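You operate a simulated robot arm through the tools that you are given. There is no shell and no other tool.

You are at the controls of a simulated robot arm. One attempt, no reset.

Task
Clamp the blank holder in the setting pocket and dial in its type.
Fine: tighten the pocket wing nut, turn the type knob to the letter printed on the holder, then light the ready lamp with one press of the ready button.

The check looks at the end state, three seconds after you hand in, the way a careful person would. Anything else that was tipped, shoved, dropped, spilled or broken makes it a failure.

Robot
A 7-joint arm with a two-finger parallel gripper, fixed in place. Base frame: the origin is at the foot of the arm, x ahead of it, y to its left, z up; the work surface is at about z = 850. Units: mm, degrees, N and s.
With the tool pointing down near the work surface it reaches from about 220 to 740 mm from the base axis. Its first joint turns from -166.0 to 166.0 degrees. Payload 1.57 kg.
Tool frame: the origin (TCP) lies between the finger pads and is the grasp point; the fingertips stand 30 mm ahead of it; z points along the fingers, y is the line along which they close. The gripper opens to 110 mm. The fingers are 24 mm wide and 12 mm thick; the gripper's body (48 by 112 mm) begins 78 mm behind the TCP.
Orientation is told as [roll, pitch, yaw] about the base's x, y, z axes, in that order, counted from this pose: with the fingers straight down and closing along the base's y, the tool's x points along the base's -x, its y along +y and its z along -z.

Tools
- The arm moves only by the tool drive_tool. Its argument "series" is one flat list of numbers, 7 for each row, row after row: the turn, a rotation vector about the base's x, y, z in units of 5 degrees (1.0 is 5 degrees), then the shift along the base's x, y, z in units of 20 mm (1.0 is 20 mm), then the gripper command, from -1 (fully open) to 1 (shut), values between in proportion. In form: [wx, wy, wz, dx, dy, dz, grip, wx, wy, wz, dx, dy, dz, grip, ...]. A call has 1 to 20 rows; each row shifts and turns the commanded pose from where the row before left it. A call with a number of a shift or a turn outside -1 to 1 is refused whole. A row lasts 0.2 s, in which the tool goes at most 50 mm and 8.6 degrees; a call with a longer step from one row to the next is refused whole, and so is a gripper value outside its range. A pose out of reach is approached as far as the arm can. The call stops where the force on the tool passes 40 N (or 10 N more than at its start, if that is more) or the arm is blocked; 0.2 s more then pass. Each finger travels about 45 mm/s and halts on what it meets, pressing with about 32 N; the grip force reading is that of the motor and also rises with nothing between the fingers. The clock runs only during rows and for 0.2 s after the last one: add rows that do not move to give the fingers time. The reply holds the time, the measured pose of the TCP, the force on the tool along the base axes, the opening and the grip force, in the units named above and with some noise, with the torque about the TCP (base axes, N m) and any sound that the robot's microphone picked up.
- Cameras (640 x 400 px; columns grow to the right, rows downward): "scene" is fixed at [385.5, 637.4, 1679.1]; the picture's right is [-1.00, 0.02, 0.00], its down [0.02, 0.82, -0.58] and it looks along [-0.01, -0.58, -0.82] (base axes); focal length 339 px, centre (320, 200). "wrist" rides on the gripper at [70, 16, -141] in the tool frame; the picture's right is [-0.23, 0.97, 0.00], its down [-0.86, -0.20, -0.48] and it looks along [-0.47, -0.11, 0.88] (tool axes); focal length 222 px, centre (320, 200). There is no depth. A picture from a camera that has moved, and an enlarged one, comes with that camera's place and axes in the base frame and with its lens. The place of the scene camera against the robot may be out by one fixed shift of up to 25 mm in any direction.
- snapshot(camera): a new picture of that camera. The clock stands still meanwhile.
- slide_trunk(by): slides the trunk up (or, below 0, down) by that many mm; the arm rides with it, the base frame stays. It gives what a move gives, with no picture.
- zoom(camera, box): a new picture of the part [left, top, right, bottom] of that camera's present view, enlarged. The clock stands still meanwhile.
- sign_off(): hands the job in; it is judged then, once.

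Places have to be worked out from the pictures, the camera data and where the tool is seen. Open the gripper and draw the arm clear of the work before you hand the job in, unless the task says otherwise.

The tools are called after "Request:" as a command line: name --argument value ..., lists and objects as JSON in quotes. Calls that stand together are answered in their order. drive_tool: Moves the arm, as the interface text tells. Its arguments: {"type":"object","properties":{"series":{"type":"array"}},"required":["series"]} The other tools are called the same way: slide_trunk (by) slides the trunk up or down; snapshot (camera) takes a picture; zoom (camera, box) takes an enlarged picture of a part of a camera's view; sign_off () hands the job in.

At the start:

```text
clock: 0.0
tool_pos: [295.3, 253.6, 1289.4]
tool_rot: [0.0, 0.1, 0.0]
contact_force: [0.5, -0.3, 0.6]
moment: [0.02, -0.01, 0.01]
finger_gap: 110.0
finger_force: 0.0
trunk travel left (down, up): [-500.0, 90.0]
```

scene: 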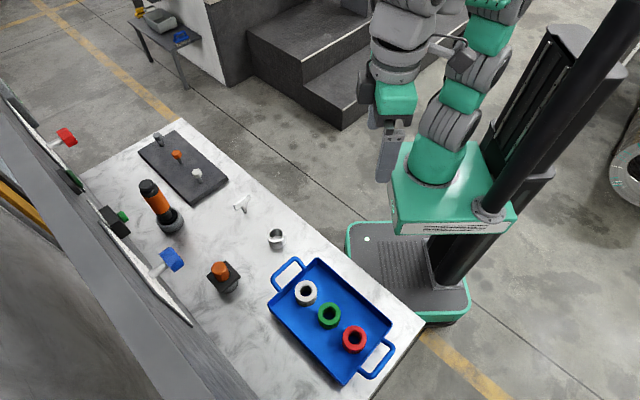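
wrist: 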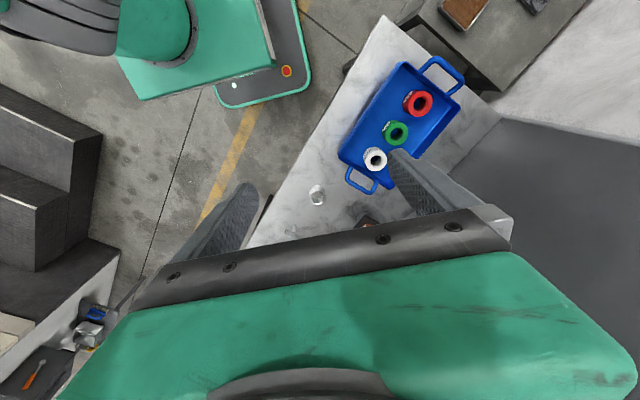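

I begin by looking closely at the scene, to find the pocket, wing nut, knob, button and the holder.

Request:
zoom --camera "scene" --box '[80, 110, 260, 222]'

Request:
zoom --camera "scene" --box '[180, 180, 420, 330]'

Request:
zoom --camera "scene" --box '[0, 90, 200, 330]'

```text
3.56 times, centred on (170, 166) of scene
camera zoom: at [385.5, 637.4, 1679.1], right [-1.0, 0.02, 0.0], down [0.02, 0.82, -0.58], along [-0.01, -0.58, -0.82], focal length 1206 px, centre (853, 321)
```

zoom: 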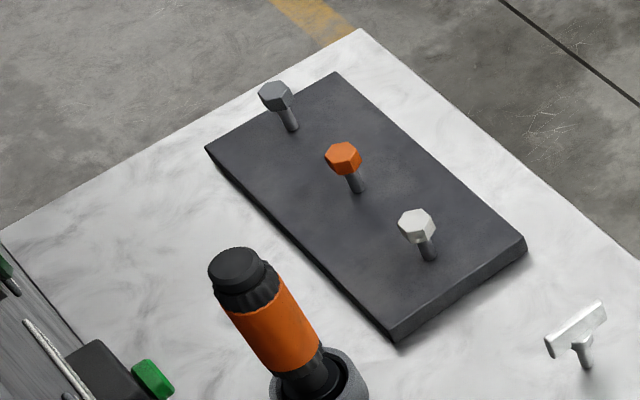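

```text
2.67 times, centred on (300, 255) of scene
camera zoom: at [385.5, 637.4, 1679.1], right [-1.0, 0.02, 0.0], down [0.02, 0.82, -0.58], along [-0.01, -0.58, -0.82], focal length 905 px, centre (373, 53)
```

zoom: 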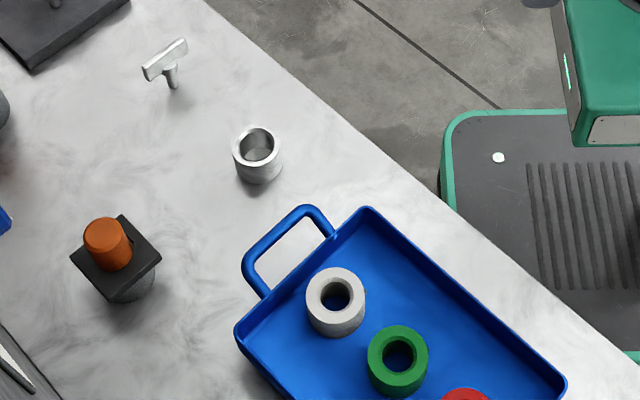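

```text
1.67 times, centred on (100, 210) of scene
camera zoom: at [385.5, 637.4, 1679.1], right [-1.0, 0.02, 0.0], down [0.02, 0.82, -0.58], along [-0.01, -0.58, -0.82], focal length 566 px, centre (687, 183)
```

zoom: 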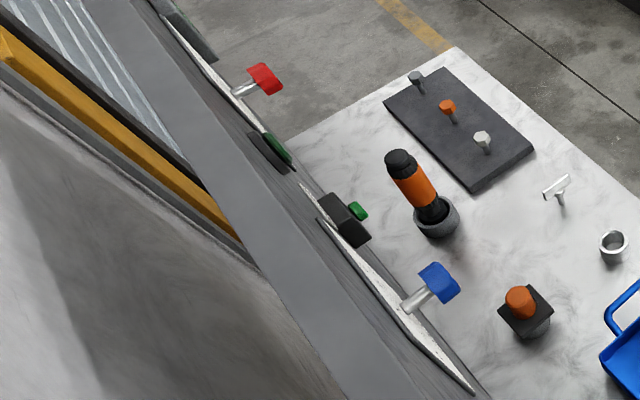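

The zoomed views are sharp, so I zoom further on each item: wall controls, the black/orange block, the silver parts.

Request:
zoom --camera "scene" --box '[195, 250, 255, 300]'

Request:
zoom --camera "scene" --box '[225, 185, 300, 255]'

Request:
zoom --camera "scene" --box '[90, 180, 210, 300]'

Request:
zoom --camera "scene" --box '[0, 80, 120, 200]'

Request:
zoom --camera "scene" --box '[260, 250, 410, 390]'

Request:
zoom --camera "scene" --box '[120, 0, 220, 80]'

```text
8.00 times, centred on (225, 275) of scene
camera zoom: at [385.5, 637.4, 1679.1], right [-1.0, 0.02, 0.0], down [0.02, 0.82, -0.58], along [-0.01, -0.58, -0.82], focal length 2714 px, centre (1080, -400)
```

zoom: 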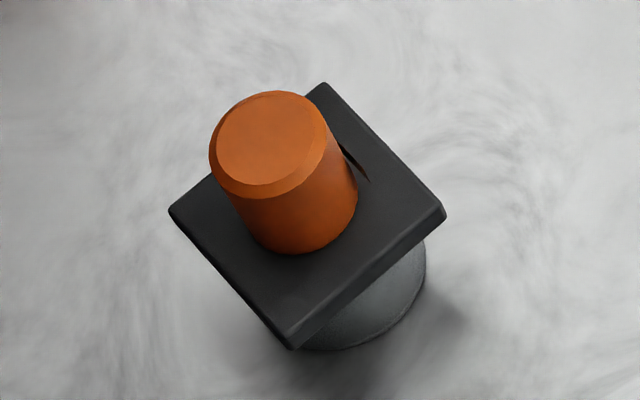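

```text
5.71 times, centred on (262, 220) of scene
camera zoom: at [385.5, 637.4, 1679.1], right [-1.0, 0.02, 0.0], down [0.02, 0.82, -0.58], along [-0.01, -0.58, -0.82], focal length 1939 px, centre (649, 86)
```

zoom: 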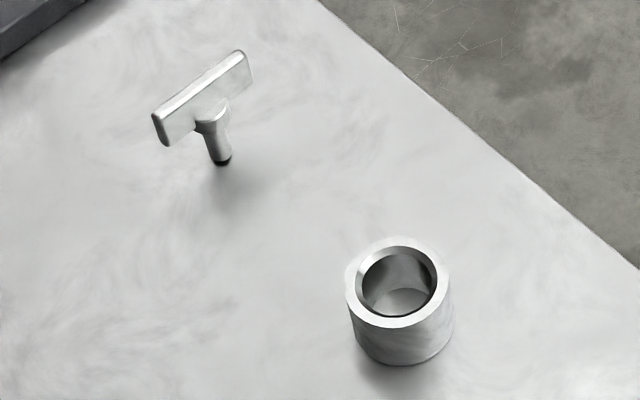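

```text
3.33 times, centred on (150, 240) of scene
camera zoom: at [385.5, 637.4, 1679.1], right [-1.0, 0.02, 0.0], down [0.02, 0.82, -0.58], along [-0.01, -0.58, -0.82], focal length 1131 px, centre (887, 67)
```

zoom: 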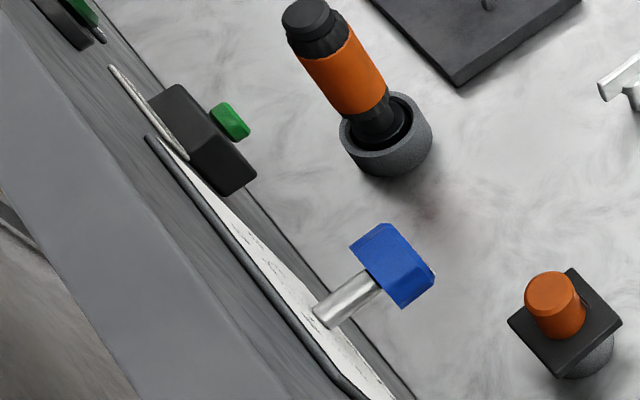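

```text
3.33 times, centred on (60, 140) of scene
camera zoom: at [385.5, 637.4, 1679.1], right [-1.0, 0.02, 0.0], down [0.02, 0.82, -0.58], along [-0.01, -0.58, -0.82], focal length 1131 px, centre (1187, 400)
```

zoom: 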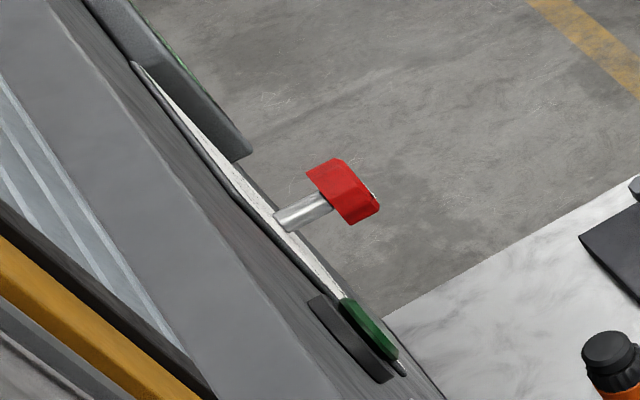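

```text
2.86 times, centred on (335, 320) of scene
camera zoom: at [385.5, 637.4, 1679.1], right [-1.0, 0.02, 0.0], down [0.02, 0.82, -0.58], along [-0.01, -0.58, -0.82], focal length 969 px, centre (277, -143)
```

zoom: 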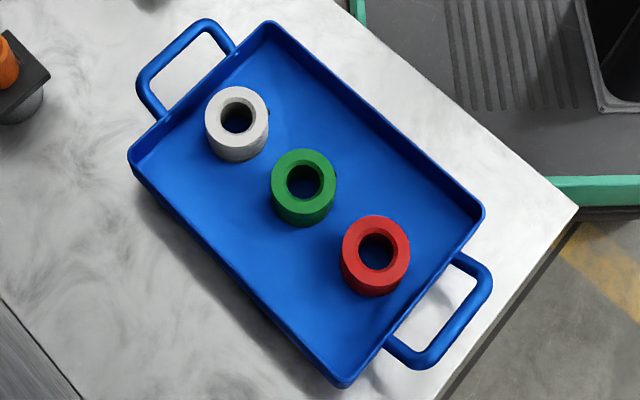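

```text
5.00 times, centred on (170, 40) of scene
camera zoom: at [385.5, 637.4, 1679.1], right [-1.0, 0.02, 0.0], down [0.02, 0.82, -0.58], along [-0.01, -0.58, -0.82], focal length 1696 px, centre (1070, 1000)
```

zoom: 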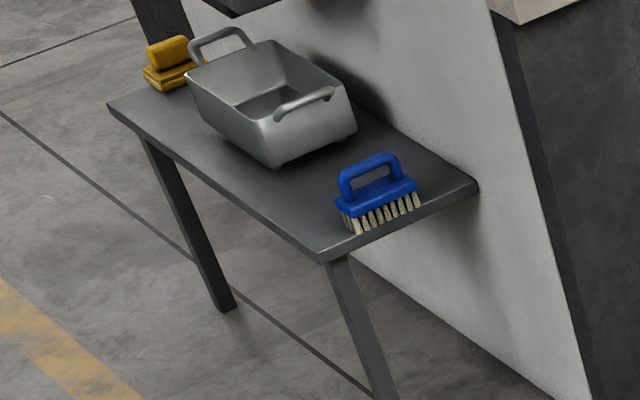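

The table is turned about 43° to the base, with a vertical panel behind it about 780 mm out carrying knobs, which the scene camera views edge-on. I turn the tool toward that panel (yaw 43°, pitched up) so the wrist camera can look at it.

Request:
drive_tool --series '[0, 0, 0.956, 0, 0, 0, -1, 0, 0, 0.956, 0, 0, 0, -1, 0, 0, 0.956, 0, 0, 0, -1, 0, 0, 0.956, 0, 0, 0, -1, 0, 0, 0.956, 0, 0, 0, -1, 0, 0, 0.956, 0, 0, 0, -1, 0, 0, 0.956, 0, 0, 0, -1, 0, 0, 0.956, 0, 0, 0, -1, 0, 0, 0.956, 0, 0, 0, -1, 0.682, -0.731, 0, 0, 0, 0, -1, 0.682, -0.731, 0, 0, 0, 0, -1, 0.682, -0.731, 0, 0, 0, 0, -1, 0.682, -0.731, 0, 0, 0, 0, -1, 0.682, -0.731, 0, 0, 0, 0, -1, 0.682, -0.731, 0, 0, 0, 0, -1, 0.682, -0.731, 0, 0, 0, 0, -1, 0.682, -0.731, 0, 0, 0, 0, -1]'

```text
clock: 3.5
tool_pos: [319.8, 281.3, 1204.2]
tool_rot: [2.0, -22.5, 43.2]
contact_force: [-0.2, -0.1, 0.2]
moment: [0.01, -0.01, 0.03]
finger_gap: 109.9
finger_force: 0.0
trunk travel left (down, up): [-500.0, 90.0]
stopped in row 17: the arm was blocked; the commanded pose is now the measured one
```

The arm stopped as blocked at pitch −22.5° (likely a joint limit at this height). I look at both cameras.

Request:
snapshot --camera "wrist"

Request:
snapshot --camera "scene"

```text
taken
camera wrist: at [225.5, 207.7, 1307.2], right [-0.52, 0.84, 0.12], down [0.59, 0.26, 0.76], along [0.61, 0.47, -0.63], focal length 222 px, centre (320, 200)
```

wrist: 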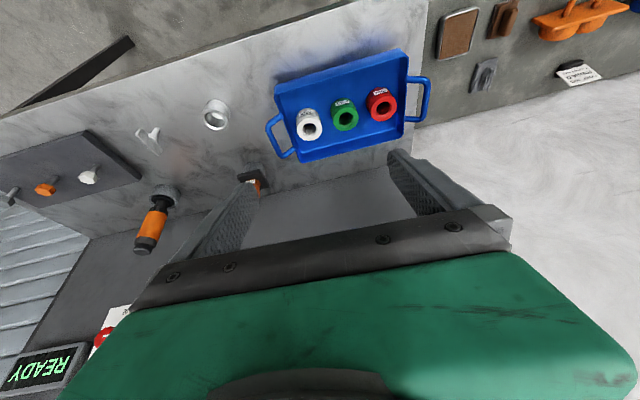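

```text
taken
```

scene: 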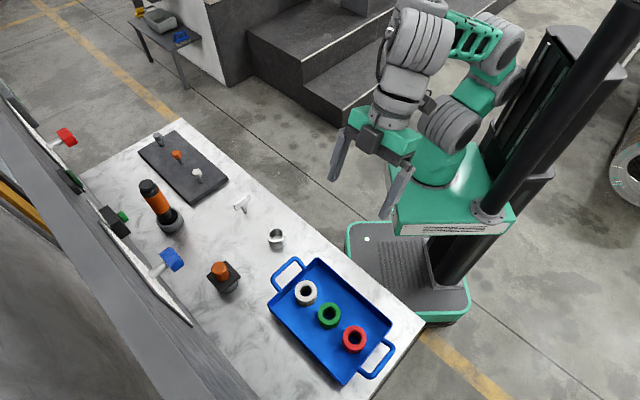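

The wrist view shows a "READY" sign and labels on some items. I zoom into those.

Request:
zoom --camera "wrist" --box '[0, 290, 140, 400]'

Request:
zoom --camera "wrist" --box '[260, 50, 440, 170]'

Request:
zoom --camera "wrist" --box '[120, 85, 280, 265]'

Request:
zoom --camera "wrist" --box '[420, 0, 640, 100]'

```text
3.64 times, centred on (70, 345) of wrist
camera zoom: at [225.5, 207.7, 1307.2], right [-0.52, 0.84, 0.12], down [0.59, 0.26, 0.76], along [0.61, 0.47, -0.63], focal length 808 px, centre (1229, -327)
```

zoom: 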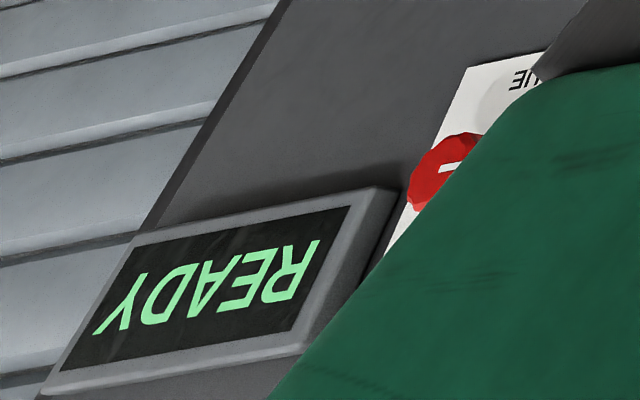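

```text
3.33 times, centred on (350, 110) of wrist
camera zoom: at [225.5, 207.7, 1307.2], right [-0.52, 0.84, 0.12], down [0.59, 0.26, 0.76], along [0.61, 0.47, -0.63], focal length 740 px, centre (220, 500)
```

zoom: 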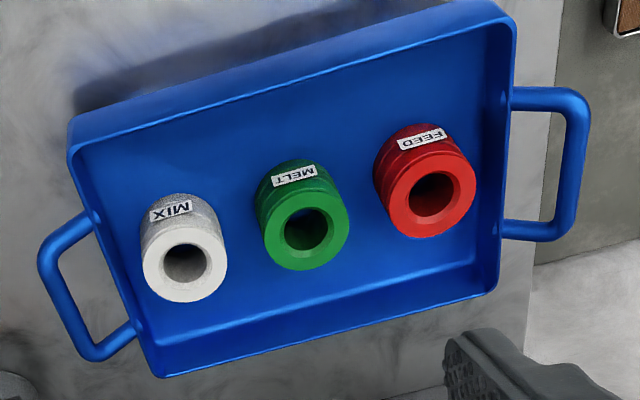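

```text
2.22 times, centred on (200, 175) of wrist
camera zoom: at [225.5, 207.7, 1307.2], right [-0.52, 0.84, 0.12], down [0.59, 0.26, 0.76], along [0.61, 0.47, -0.63], focal length 494 px, centre (587, 256)
```

zoom: 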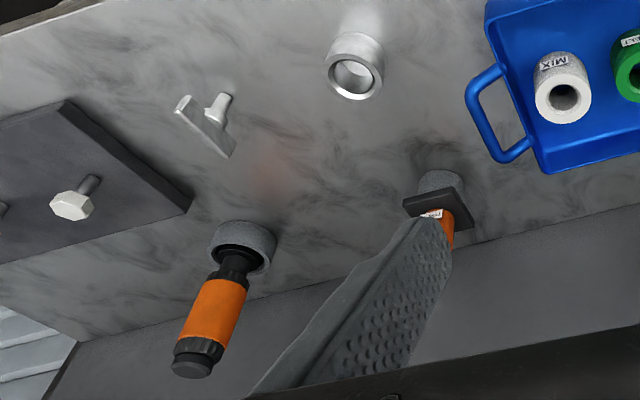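

```text
2.91 times, centred on (530, 50) of wrist
camera zoom: at [225.5, 207.7, 1307.2], right [-0.52, 0.84, 0.12], down [0.59, 0.26, 0.76], along [0.61, 0.47, -0.63], focal length 646 px, centre (-291, 636)
```

zoom: 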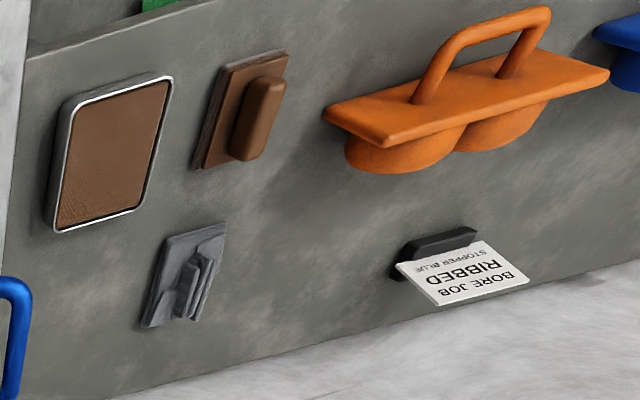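

The READY sign and the panel are partly hidden. I move the tool outward along the panel's normal while pitching it up, where the wrist should have more room, to see the panel squarely.

Request:
drive_tool --series '[0, 0, 0, 0.64, 0.6, 0, -1, 0, 0, 0, 0.64, 0.6, 0, -1, 0.682, -0.731, 0, 0.64, 0.6, 0, -1, 0.682, -0.731, 0, 0.64, 0.6, 0, -1, 0.682, -0.731, 0, 0.64, 0.6, 0, -1, 0.682, -0.731, 0, 0.64, 0.6, 0, -1, 0.682, -0.731, 0, 0, 0, 0, -1, 0.682, -0.731, 0, 0, 0, 0, -1, 0.682, -0.731, 0, 0, 0, 0, -1, 0, 0, 0, 0, 0, 0, -1]'

Request:
snapshot --camera "wrist"

```text
clock: 5.7
tool_pos: [398.5, 351.5, 1211.3]
tool_rot: [2.3, -57.8, 42.4]
contact_force: [-0.1, 0.1, 0.4]
moment: [-0.01, 0.02, 0.0]
finger_gap: 109.8
finger_force: 0.0
trunk travel left (down, up): [-500.0, 90.0]
```

```text
taken
camera wrist: at [275.4, 251.5, 1226.1], right [-0.59, 0.78, 0.21], down [0.19, -0.12, 0.97], along [0.78, 0.62, -0.07], focal length 222 px, centre (320, 200)
```

wrist: 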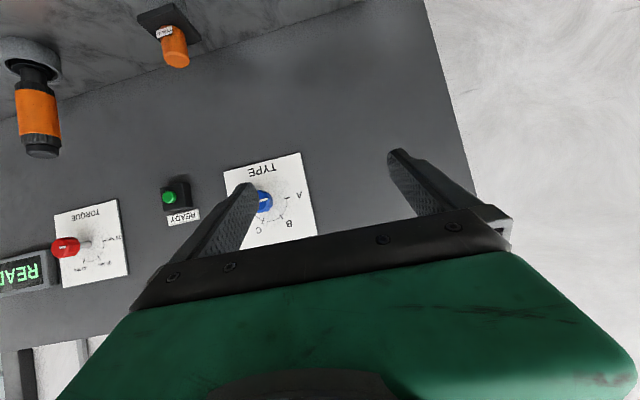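

Now I see the panel: TYPE dial (blue knob), READY button (green), TORQUE dial (red), READY sign. I zoom in on each and on the labelled orange holder.

Request:
zoom --camera "wrist" --box '[210, 140, 330, 250]'

Request:
zoom --camera "wrist" --box '[0, 170, 220, 300]'

Request:
zoom --camera "wrist" --box '[120, 0, 220, 80]'

Request:
zoom --camera "wrist" --box '[0, 20, 100, 170]'

```text
3.64 times, centred on (270, 195) of wrist
camera zoom: at [275.4, 251.5, 1226.1], right [-0.59, 0.78, 0.21], down [0.19, -0.12, 0.97], along [0.78, 0.62, -0.07], focal length 808 px, centre (502, 218)
```

zoom: 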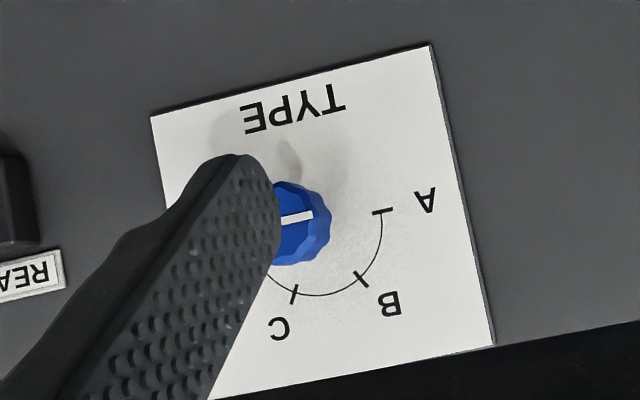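

```text
2.91 times, centred on (110, 235) of wrist
camera zoom: at [275.4, 251.5, 1226.1], right [-0.59, 0.78, 0.21], down [0.19, -0.12, 0.97], along [0.78, 0.62, -0.07], focal length 646 px, centre (931, 98)
```

zoom: 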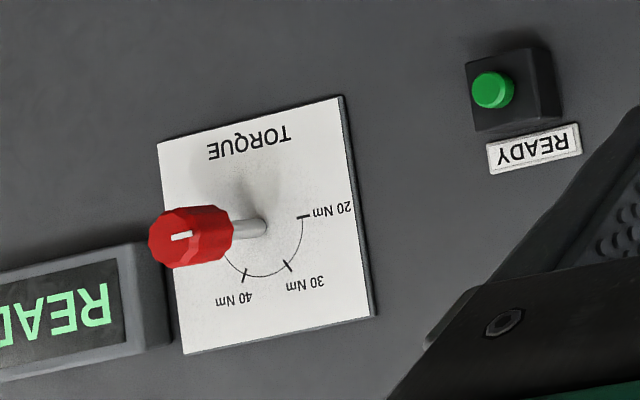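

```text
5.00 times, centred on (170, 40) of wrist
camera zoom: at [275.4, 251.5, 1226.1], right [-0.59, 0.78, 0.21], down [0.19, -0.12, 0.97], along [0.78, 0.62, -0.07], focal length 1111 px, centre (1070, 1000)
```

zoom: 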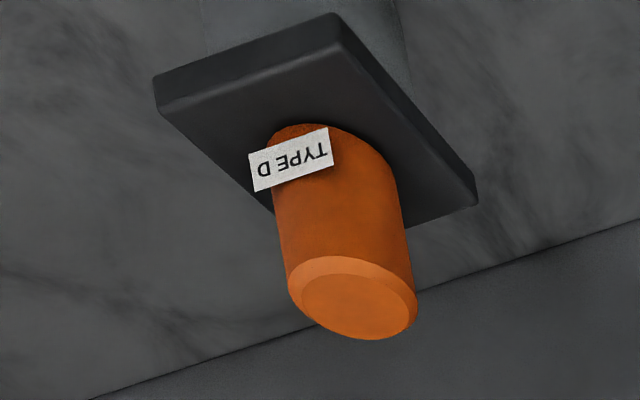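

```text
2.67 times, centred on (50, 95) of wrist
camera zoom: at [275.4, 251.5, 1226.1], right [-0.59, 0.78, 0.21], down [0.19, -0.12, 0.97], along [0.78, 0.62, -0.07], focal length 592 px, centre (1040, 480)
```

zoom: 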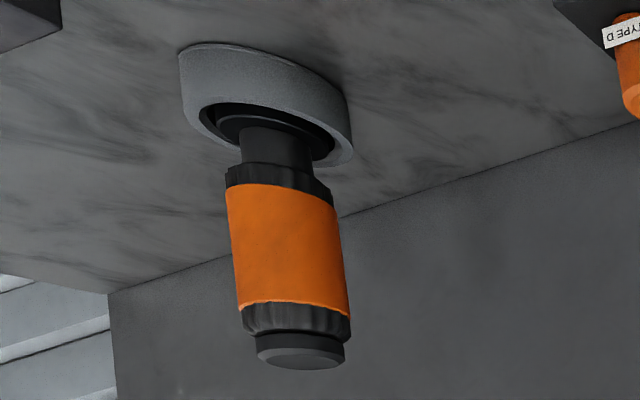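

The blank holder is the orange piece with the black flange, printed "TYPE D". A finger hides the D mark, so I shift the tool sideways along the panel to see the whole TYPE dial and the button.

Request:
drive_tool --series '[0, 0, 0, 0.55, -0.58, 0, -1, 0, 0, 0, 0.55, -0.58, 0, -1, 0, 0, 0, 0.55, -0.58, 0, -1, 0, 0, 0, 0.55, -0.58, 0, -1, 0, 0, 0, 0.55, -0.58, 0, -1, 0, 0, 0, 0, 0, 0, -1]'

Request:
snapshot --camera "wrist"

Request:
zoom --camera "wrist" --box '[200, 120, 380, 240]'

```text
clock: 6.7
tool_pos: [386.3, 363.1, 1216.8]
tool_rot: [2.2, -58.2, 51.5]
contact_force: [0.2, 0.2, 0.1]
moment: [-0.01, 0.0, 0.03]
finger_gap: 110.0
finger_force: 0.1
trunk travel left (down, up): [-500.0, 90.0]
stopped in row 4: the arm was blocked; the commanded pose is now the measured one
```

```text
taken
camera wrist: at [279.4, 246.1, 1230.1], right [-0.71, 0.67, 0.21], down [0.2, -0.1, 0.97], along [0.68, 0.73, -0.07], focal length 222 px, centre (320, 200)
```

wrist: 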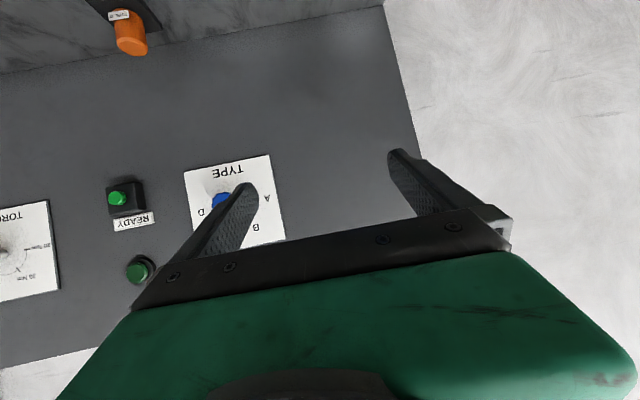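

```text
3.33 times, centred on (290, 180) of wrist
camera zoom: at [279.4, 246.1, 1230.1], right [-0.71, 0.67, 0.21], down [0.2, -0.1, 0.97], along [0.68, 0.73, -0.07], focal length 740 px, centre (420, 267)
```

zoom: 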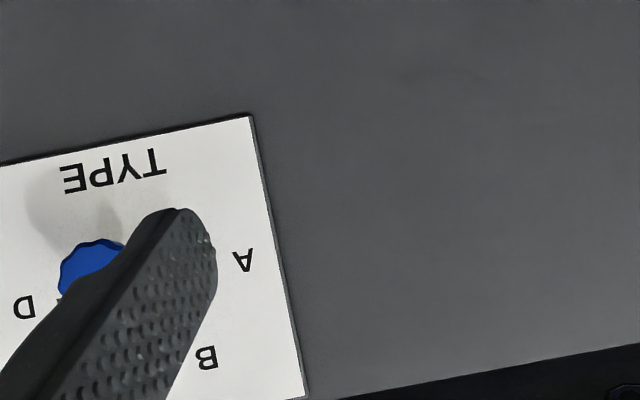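

The move was blocked and the arm slid with a yaw change. I check the scene view for the arm's configuration, and zoom on the lamp.

Request:
snapshot --camera "scene"

Request:
zoom --camera "wrist" --box '[80, 150, 200, 300]'

Request:
zoom --camera "scene" --box '[320, 0, 560, 240]'

```text
taken
```

scene: 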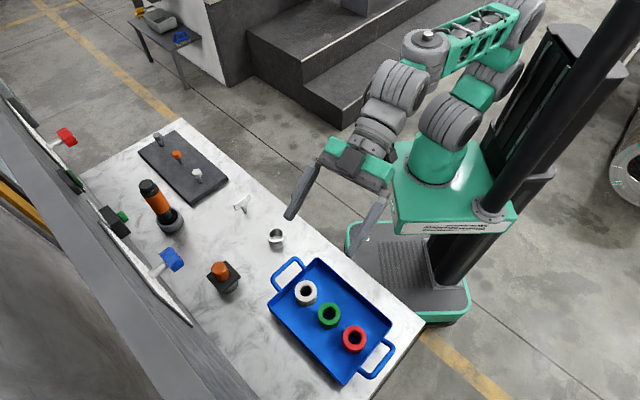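

```text
2.67 times, centred on (140, 225) of wrist
camera zoom: at [279.4, 246.1, 1230.1], right [-0.71, 0.67, 0.21], down [0.2, -0.1, 0.97], along [0.68, 0.73, -0.07], focal length 592 px, centre (800, 133)
```

zoom: 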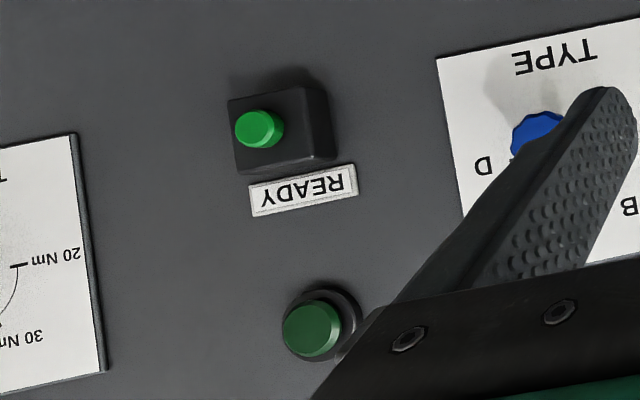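

```text
1.67 times, centred on (440, 120) of scene
camera zoom: at [385.5, 637.4, 1679.1], right [-1.0, 0.02, 0.0], down [0.02, 0.82, -0.58], along [-0.01, -0.58, -0.82], focal length 566 px, centre (120, 333)
```

zoom: 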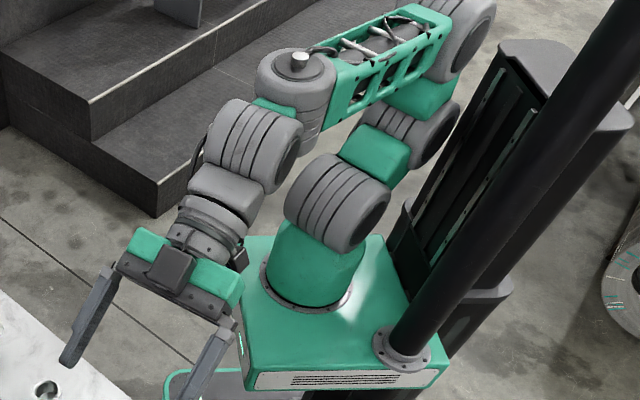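

The dark-green dome above the READY button is the unlit ready lamp. Next I need a close look at the table items (pocket, wing nut, holder), so I pitch the tool back down a bit and lower the trunk.

Request:
drive_tool --series '[-0.783, 0.623, 0, 0, 0, 0, -1, -0.783, 0.623, 0, 0, 0, 0, -1, -0.783, 0.623, 0, 0, 0, 0, -1, -0.783, 0.623, 0, 0, 0, 0, -1, -0.783, 0.623, 0, 0, 0, 0, -1, 0, 0, -0.85, 0, 0, 0, -1, 0, 0, -0.85, 0, 0, 0, -1, 0, 0, 0, 0, 0, 0, -1]'

Request:
slide_trunk --by -150

Request:
snapshot --camera "wrist"

```text
clock: 8.5
tool_pos: [386.3, 363.1, 1212.4]
tool_rot: [2.3, -33.0, 42.8]
contact_force: [0.3, -0.5, -0.2]
moment: [0.01, 0.02, 0.0]
finger_gap: 109.9
finger_force: 0.0
trunk travel left (down, up): [-500.0, 90.0]
```

```text
clock: 10.2
tool_pos: [386.0, 363.0, 1062.5]
tool_rot: [2.3, -33.0, 42.9]
contact_force: [-1.0, 0.2, 0.1]
moment: [0.0, 0.02, -0.04]
finger_gap: 110.1
finger_force: 0.1
trunk travel left (down, up): [-350.0, 240.0]
```

```text
taken
camera wrist: at [279.8, 278.0, 1142.8], right [-0.54, 0.83, 0.16], down [0.49, 0.15, 0.86], along [0.69, 0.54, -0.49], focal length 222 px, centre (320, 200)
```

wrist: 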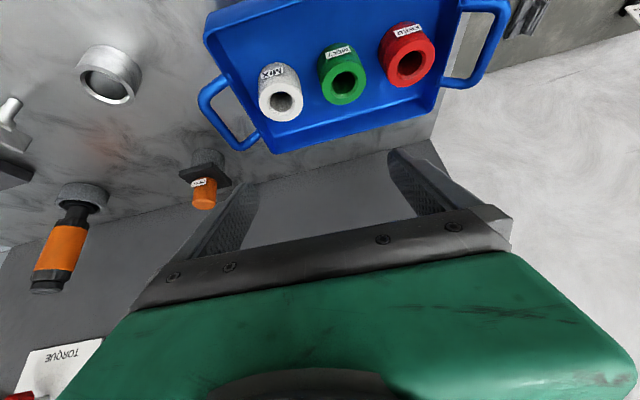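

The low-down view works well. I move sideways along the table edge (to the right seen from the robot) to see the cup, the T-shaped wing nut and the holder together.

Request:
drive_tool --series '[0, 0, 0, 0.6, -0.8, 0, -1, 0, 0, 0, 0.6, -0.8, 0, -1, 0, 0, 0, 0.6, -0.8, 0, -1, 0, 0, 0, 0.6, -0.8, 0, -1, 0, 0, 0, 0.6, -0.8, 0, -1, 0, 0, 0, 0.6, -0.8, 0, -1, 0, 0, 0, 0.6, -0.8, 0, -1, 0, 0, 0, 0.6, -0.8, 0, -1, 0, 0, 0, 0.6, -0.8, 0, -1, 0, 0, 0, 0, 0, 0, -1]'

Request:
snapshot --camera "wrist"

```text
clock: 12.4
tool_pos: [495.4, 218.8, 1063.4]
tool_rot: [2.3, -33.0, 43.0]
contact_force: [-0.1, 0.2, 0.5]
moment: [0.0, 0.01, 0.01]
finger_gap: 110.3
finger_force: 0.0
trunk travel left (down, up): [-350.0, 240.0]
```

```text
taken
camera wrist: at [388.2, 133.8, 1142.9], right [-0.54, 0.83, 0.16], down [0.49, 0.15, 0.86], along [0.69, 0.54, -0.49], focal length 222 px, centre (320, 200)
```

wrist: 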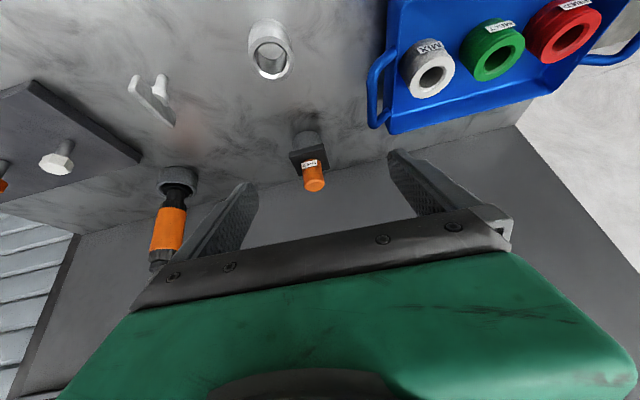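

I zoom in on the holder, the cup, the wing nut and the torque tool from here.

Request:
zoom --camera "wrist" --box '[270, 100, 350, 200]'

Request:
zoom --camera "wrist" --box '[110, 10, 310, 135]'

Request:
zoom --camera "wrist" --box '[0, 60, 230, 280]'

Request:
zoom --camera "scene" --box '[225, 185, 265, 225]'

```text
4.00 times, centred on (310, 150) of wrist
camera zoom: at [388.2, 133.8, 1142.9], right [-0.54, 0.83, 0.16], down [0.49, 0.15, 0.86], along [0.69, 0.54, -0.49], focal length 888 px, centre (360, 400)
```

zoom: 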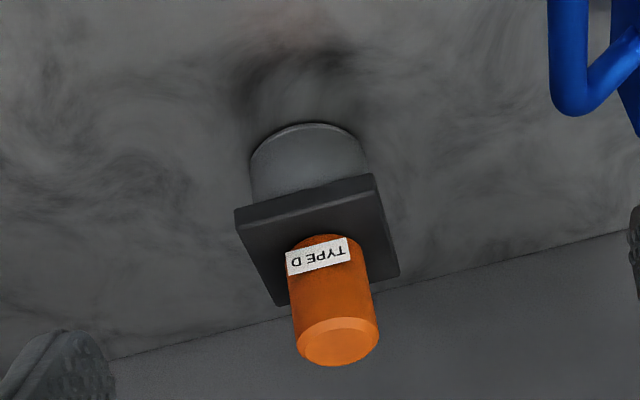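

```text
3.20 times, centred on (210, 72) of wrist
camera zoom: at [388.2, 133.8, 1142.9], right [-0.54, 0.83, 0.16], down [0.49, 0.15, 0.86], along [0.69, 0.54, -0.49], focal length 711 px, centre (672, 608)
```

zoom: 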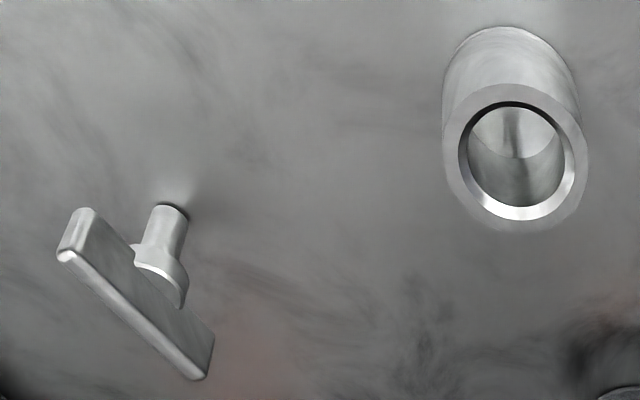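

```text
1.82 times, centred on (115, 170) of wrist
camera zoom: at [388.2, 133.8, 1142.9], right [-0.54, 0.83, 0.16], down [0.49, 0.15, 0.86], along [0.69, 0.54, -0.49], focal length 404 px, centre (693, 254)
```

zoom: 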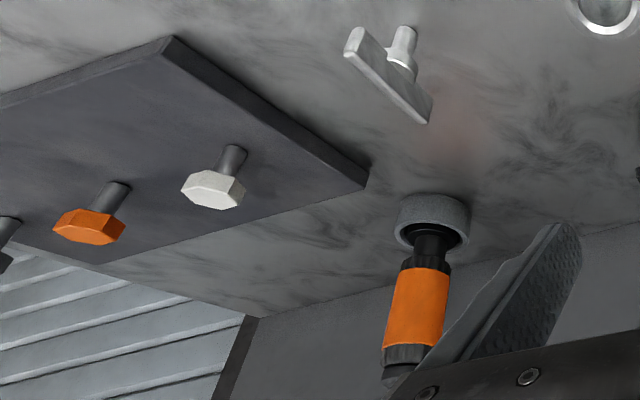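

```text
10.00 times, centred on (245, 205) of scene
camera zoom: at [385.5, 637.4, 1679.1], right [-1.0, 0.02, 0.0], down [0.02, 0.82, -0.58], along [-0.01, -0.58, -0.82], focal length 3393 px, centre (1070, 150)
```

zoom: 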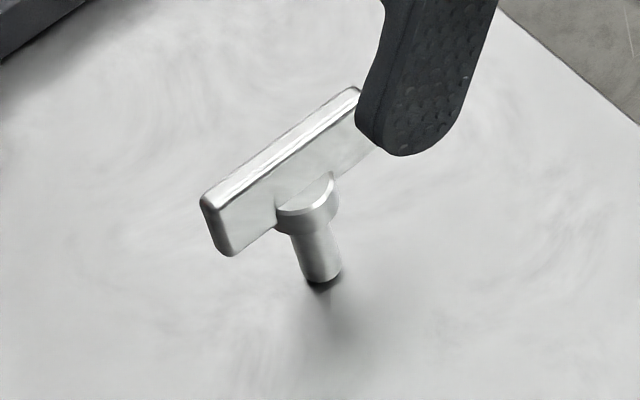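

I judge the silver cup (about [506,196], rim z≈890) to be the empty setting pocket, with the silver wing nut on its stud at about [615,94]; the "TYPE D" holder stands in a grey rest at about [628,316]. I correct the small roll and move to a pre-grasp point in front of the holder.

Request:
drive_tool --series '[-0.282, -0.263, -0.251, 0.465, 0.3, -0.215, -1, 0, 0, 0, 0.465, 0.3, -0.215, -1, 0, 0, 0, 0.465, 0.3, -0.215, -1, 0, 0, 0, 0.465, 0.3, -0.215, -1, 0, 0, 0, 0.465, 0.3, -0.215, -1, 0, 0, 0, 0.465, 0.3, -0.215, -1, 0, 0, 0, 0.465, 0.3, -0.215, -1, 0, 0, 0, 0.465, 0.3, -0.215, -1, 0, 0, 0, 0.465, 0.3, -0.215, -1, 0, 0, 0, 0.465, 0.3, -0.215, -1, 0, 0, 0, 0, 0, 0, -1]'

Request:
snapshot --camera "wrist"

Request:
zoom --camera "wrist" --box '[250, 60, 410, 210]'

```text
clock: 14.8
tool_pos: [586.8, 280.3, 1019.7]
tool_rot: [0.0, -33.2, 42.8]
contact_force: [0.3, 0.3, 0.3]
moment: [0.03, -0.01, 0.0]
finger_gap: 110.0
finger_force: 0.1
trunk travel left (down, up): [-350.0, 240.0]
```

```text
taken
camera wrist: at [477.4, 198.7, 1098.8], right [-0.52, 0.84, 0.12], down [0.47, 0.17, 0.87], along [0.71, 0.51, -0.48], focal length 222 px, centre (320, 200)
```

wrist: 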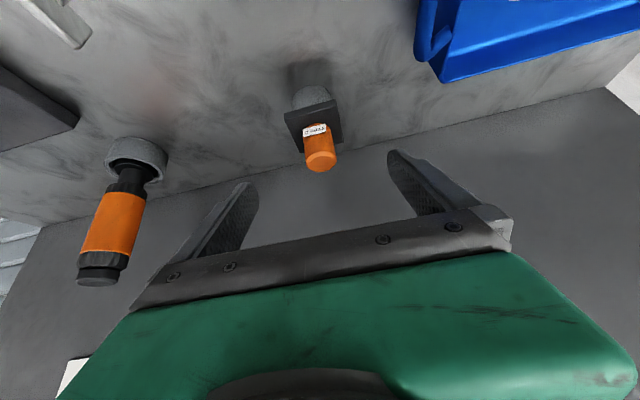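

```text
2.67 times, centred on (330, 135) of wrist
camera zoom: at [477.4, 198.7, 1098.8], right [-0.52, 0.84, 0.12], down [0.47, 0.17, 0.87], along [0.71, 0.51, -0.48], focal length 592 px, centre (293, 373)
```

zoom: 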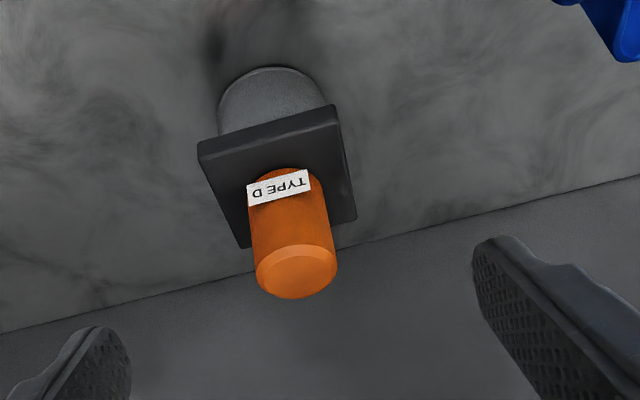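

The holder is centred between the fingers. To pin its depth down I lower the tool 60 mm straight down (still short of the holder) for a second viewpoint.

Request:
drive_tool --series '[0, 0, 0, 0, 0, -1, -1, 0, 0, 0, 0, 0, -1, -1, 0, 0, 0, 0, 0, -1, -1, 0, 0, 0, 0, 0, 0, -1]'

Request:
snapshot --camera "wrist"

Request:
zoom --camera "wrist" --box '[250, 100, 410, 250]'

```text
clock: 15.8
tool_pos: [586.7, 279.8, 959.1]
tool_rot: [0.0, -33.0, 43.0]
contact_force: [0.8, 0.5, -0.2]
moment: [0.0, 0.0, -0.04]
finger_gap: 109.7
finger_force: 0.0
trunk travel left (down, up): [-350.0, 240.0]
```

```text
taken
camera wrist: at [477.5, 197.8, 1038.9], right [-0.52, 0.84, 0.12], down [0.47, 0.17, 0.87], along [0.71, 0.51, -0.48], focal length 222 px, centre (320, 200)
```

wrist: 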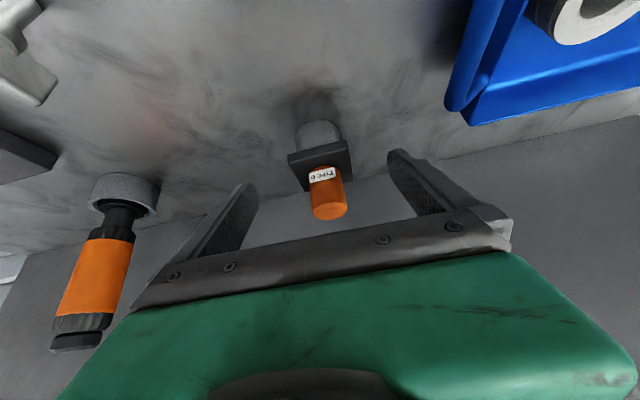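

```text
2.67 times, centred on (330, 175) of wrist
camera zoom: at [477.5, 197.8, 1038.9], right [-0.52, 0.84, 0.12], down [0.47, 0.17, 0.87], along [0.71, 0.51, -0.48], focal length 592 px, centre (293, 267)
```

zoom: 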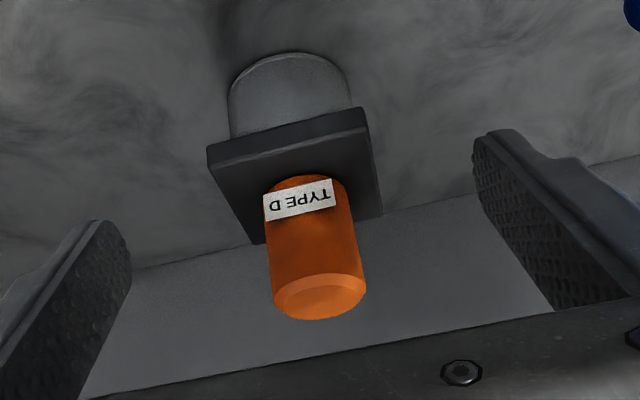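

Two-view triangulation gives the holder axis at about [630,319], flange top z≈900, orange top z≈947. I advance so the TCP is on the axis at z≈937 with the fingers still open.

Request:
drive_tool --series '[0, 0, 0, 0.54, 0.5, -0.275, -1, 0, 0, 0, 0.54, 0.5, -0.275, -1, 0, 0, 0, 0.54, 0.5, -0.275, -1, 0, 0, 0, 0.54, 0.5, -0.275, -1, 0, 0, 0, 0, 0, 0, -1]'

Request:
snapshot --camera "wrist"

Request:
zoom --camera "scene" --box '[150, 180, 330, 310]'

```text
clock: 17.0
tool_pos: [630.4, 319.2, 937.9]
tool_rot: [0.0, -32.9, 43.0]
contact_force: [-0.9, 0.9, 0.3]
moment: [0.0, 0.02, -0.01]
finger_gap: 110.0
finger_force: 0.2
trunk travel left (down, up): [-350.0, 240.0]
```

```text
taken
camera wrist: at [520.2, 238.3, 1017.5], right [-0.52, 0.84, 0.12], down [0.47, 0.17, 0.87], along [0.71, 0.51, -0.48], focal length 222 px, centre (320, 200)
```

wrist: 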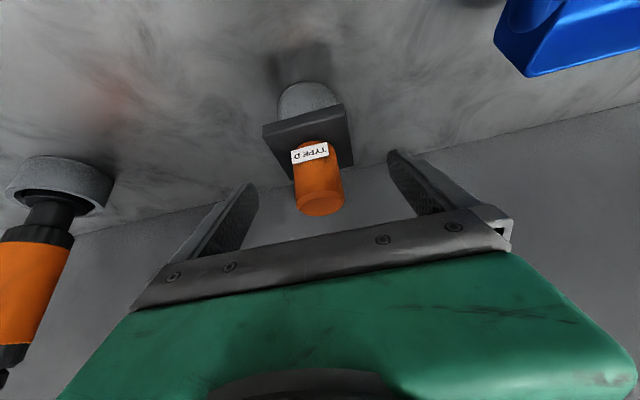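

```text
3.08 times, centred on (240, 245) of scene
camera zoom: at [385.5, 637.4, 1679.1], right [-1.0, 0.02, 0.0], down [0.02, 0.82, -0.58], along [-0.01, -0.58, -0.82], focal length 1044 px, centre (566, 62)
```

zoom: 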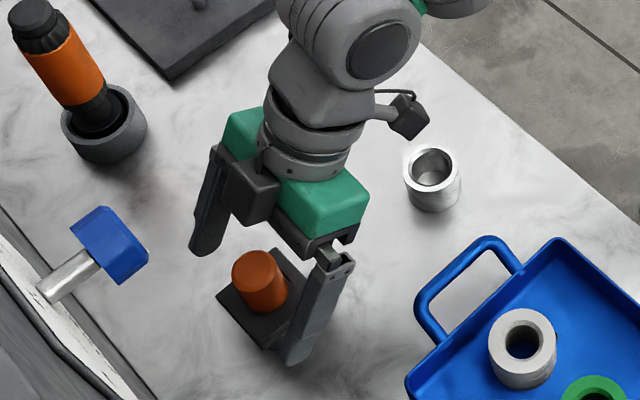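

The fingers straddle the orange body and the picture agrees with the estimate within ~2 mm. I close the gripper.

Request:
drive_tool --series '[0, 0, 0, 0, 0, 0, 1, 0, 0, 0, 0, 0, 0, 1, 0, 0, 0, 0, 0, 0, 1, 0, 0, 0, 0, 0, 0, 1, 0, 0, 0, 0, 0, 0, 1, 0, 0, 0, 0, 0, 0, 1, 0, 0, 0, 0, 0, 0, 1]'

Request:
zoom --camera "wrist" --box '[230, 70, 430, 230]'

```text
clock: 18.6
tool_pos: [630.2, 320.2, 938.6]
tool_rot: [0.0, -33.1, 42.9]
contact_force: [0.0, 0.2, 0.7]
moment: [0.1, 0.05, -0.01]
finger_gap: 33.4
finger_force: 32.0
trunk travel left (down, up): [-350.0, 240.0]
```

```text
2.50 times, centred on (330, 150) of wrist
camera zoom: at [520.0, 238.0, 1017.6], right [-0.52, 0.84, 0.12], down [0.47, 0.17, 0.87], along [0.71, 0.51, -0.48], focal length 555 px, centre (295, 325)
```

zoom: 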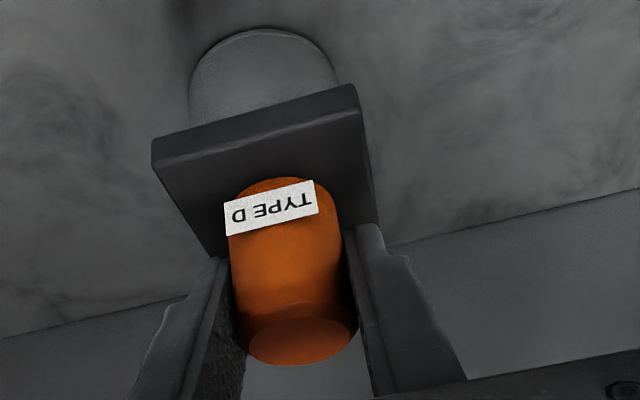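

The gripper holds the orange body (gap 33.4 mm, 32 N). I lift it slowly straight up about 60 mm and look at what is under the flange.

Request:
drive_tool --series '[0, 0, 0, 0, 0, 0.4, 1, 0, 0, 0, 0, 0, 0.5, 1, 0, 0, 0, 0, 0, 0.6, 1, 0, 0, 0, 0, 0, 0.8, 1, 0, 0, 0, 0, 0, 0.8, 1, 0, 0, 0, 0, 0, 0, 1]'

Request:
zoom --camera "wrist" --box '[200, 0, 440, 230]'

Request:
zoom --camera "scene" --box '[170, 200, 310, 320]'

```text
clock: 20.0
tool_pos: [630.4, 318.2, 999.8]
tool_rot: [0.0, -33.0, 42.9]
contact_force: [0.5, -0.7, -3.2]
moment: [-0.04, -0.04, 0.0]
finger_gap: 33.0
finger_force: 32.0
trunk travel left (down, up): [-350.0, 240.0]
```

```text
1.74 times, centred on (320, 115) of wrist
camera zoom: at [520.5, 238.2, 1079.4], right [-0.52, 0.84, 0.12], down [0.47, 0.17, 0.87], along [0.71, 0.51, -0.48], focal length 386 px, centre (320, 348)
```

zoom: 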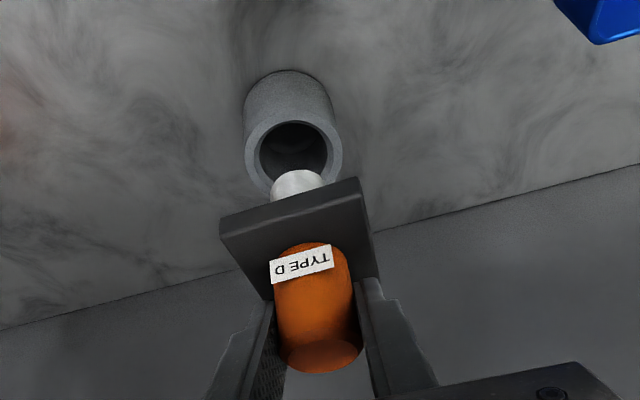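

```text
3.33 times, centred on (240, 260) of scene
camera zoom: at [385.5, 637.4, 1679.1], right [-1.0, 0.02, 0.0], down [0.02, 0.82, -0.58], along [-0.01, -0.58, -0.82], focal length 1131 px, centre (587, 0)
```

zoom: 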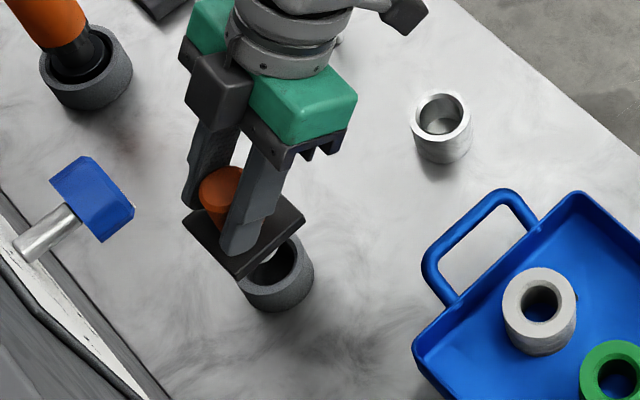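

The holder came out cleanly: it has a silver shank below the flange that sat in the grey rest (about 3.2 N weight). I raise a bit more and carry it back along the panel normal to above the silver pocket at about [506,196].

Request:
drive_tool --series '[0, 0, 0, 0, 0, 1, 1, 0, 0, 0, -0.4, -0.39, 0, 1, 0, 0, 0, -0.65, -0.65, 0, 1, 0, 0, 0, -0.65, -0.65, 0, 1, 0, 0, 0, -0.65, -0.65, 0, 1, 0, 0, 0, -0.65, -0.65, 0, 1, 0, 0, 0, -0.65, -0.65, 0, 1, 0, 0, 0, -0.65, -0.65, 0, 1, 0, 0, 0, -0.65, -0.65, 0, 1, 0, 0, 0, -0.65, -0.65, 0, 1, 0, 0, 0, -0.62, -0.56, 0, 1, 0, 0, 0, 0, 0, 0, 1]'

Request:
snapshot --camera "wrist"

Request:
zoom --camera "wrist" --box '[200, 0, 440, 230]'

Request:
zoom --camera "scene" --box '[210, 150, 350, 270]'

```text
clock: 22.6
tool_pos: [506.4, 196.5, 1019.6]
tool_rot: [0.0, -33.0, 42.9]
contact_force: [0.7, -0.5, -2.9]
moment: [-0.03, -0.04, -0.02]
finger_gap: 33.4
finger_force: 32.1
trunk travel left (down, up): [-350.0, 240.0]
```

```text
taken
camera wrist: at [395.7, 115.2, 1099.0], right [-0.52, 0.84, 0.12], down [0.47, 0.17, 0.87], along [0.71, 0.51, -0.48], focal length 222 px, centre (320, 200)
```

wrist: 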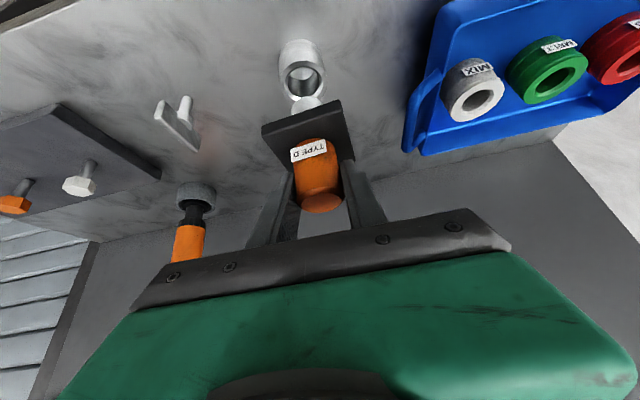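

```text
1.74 times, centred on (320, 115) of wrist
camera zoom: at [395.7, 115.2, 1099.0], right [-0.52, 0.84, 0.12], down [0.47, 0.17, 0.87], along [0.71, 0.51, -0.48], focal length 386 px, centre (320, 348)
```

zoom: 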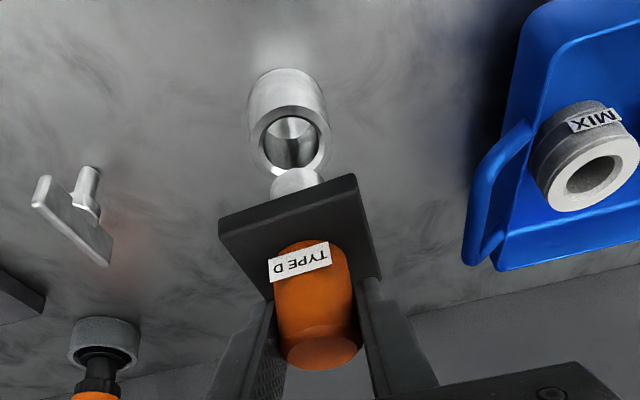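

```text
3.33 times, centred on (280, 210) of scene
camera zoom: at [385.5, 637.4, 1679.1], right [-1.0, 0.02, 0.0], down [0.02, 0.82, -0.58], along [-0.01, -0.58, -0.82], focal length 1131 px, centre (453, 167)
```

zoom: 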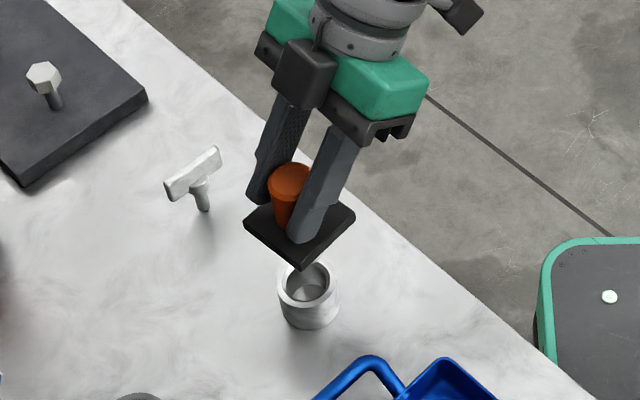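

Holder and pocket look nearly aligned; the shank (~27 mm) should have about 3 mm clearance per side in the bore (~33 mm). I lower to just above the rim and check the alignment again.

Request:
drive_tool --series '[0, 0, 0, 0, 0, -0.6, 1, 0, 0, 0, 0, 0, -0.6, 1, 0, 0, 0, 0, 0, -0.5, 1, 0, 0, 0, 0, 0, 0, 1]'

Request:
zoom --camera "wrist" --box '[230, 20, 390, 140]'

Request:
zoom --camera "scene" --box '[250, 180, 310, 260]'

```text
clock: 23.6
tool_pos: [506.2, 196.7, 985.9]
tool_rot: [0.0, -32.9, 42.9]
contact_force: [0.7, 0.5, -3.3]
moment: [-0.01, -0.02, -0.03]
finger_gap: 33.4
finger_force: 32.5
trunk travel left (down, up): [-350.0, 240.0]
```

```text
3.33 times, centred on (310, 80) of wrist
camera zoom: at [396.4, 115.4, 1064.9], right [-0.52, 0.84, 0.12], down [0.47, 0.17, 0.87], along [0.71, 0.51, -0.48], focal length 740 px, centre (353, 600)
```

zoom: 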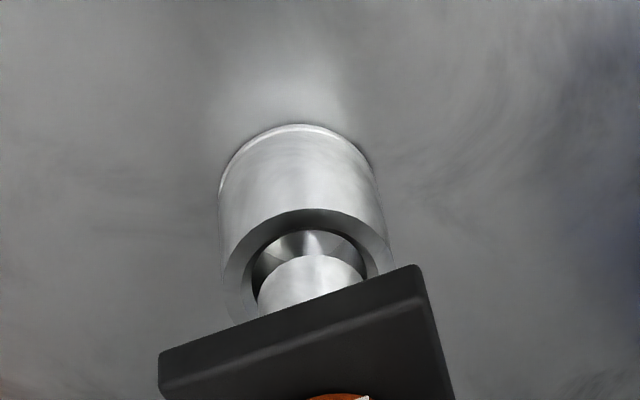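

```text
5.00 times, centred on (280, 220) of scene
camera zoom: at [385.5, 637.4, 1679.1], right [-1.0, 0.02, 0.0], down [0.02, 0.82, -0.58], along [-0.01, -0.58, -0.82], focal length 1696 px, centre (520, 100)
```

zoom: 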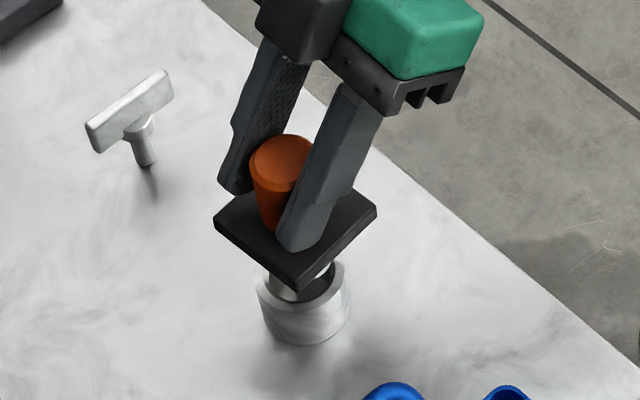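

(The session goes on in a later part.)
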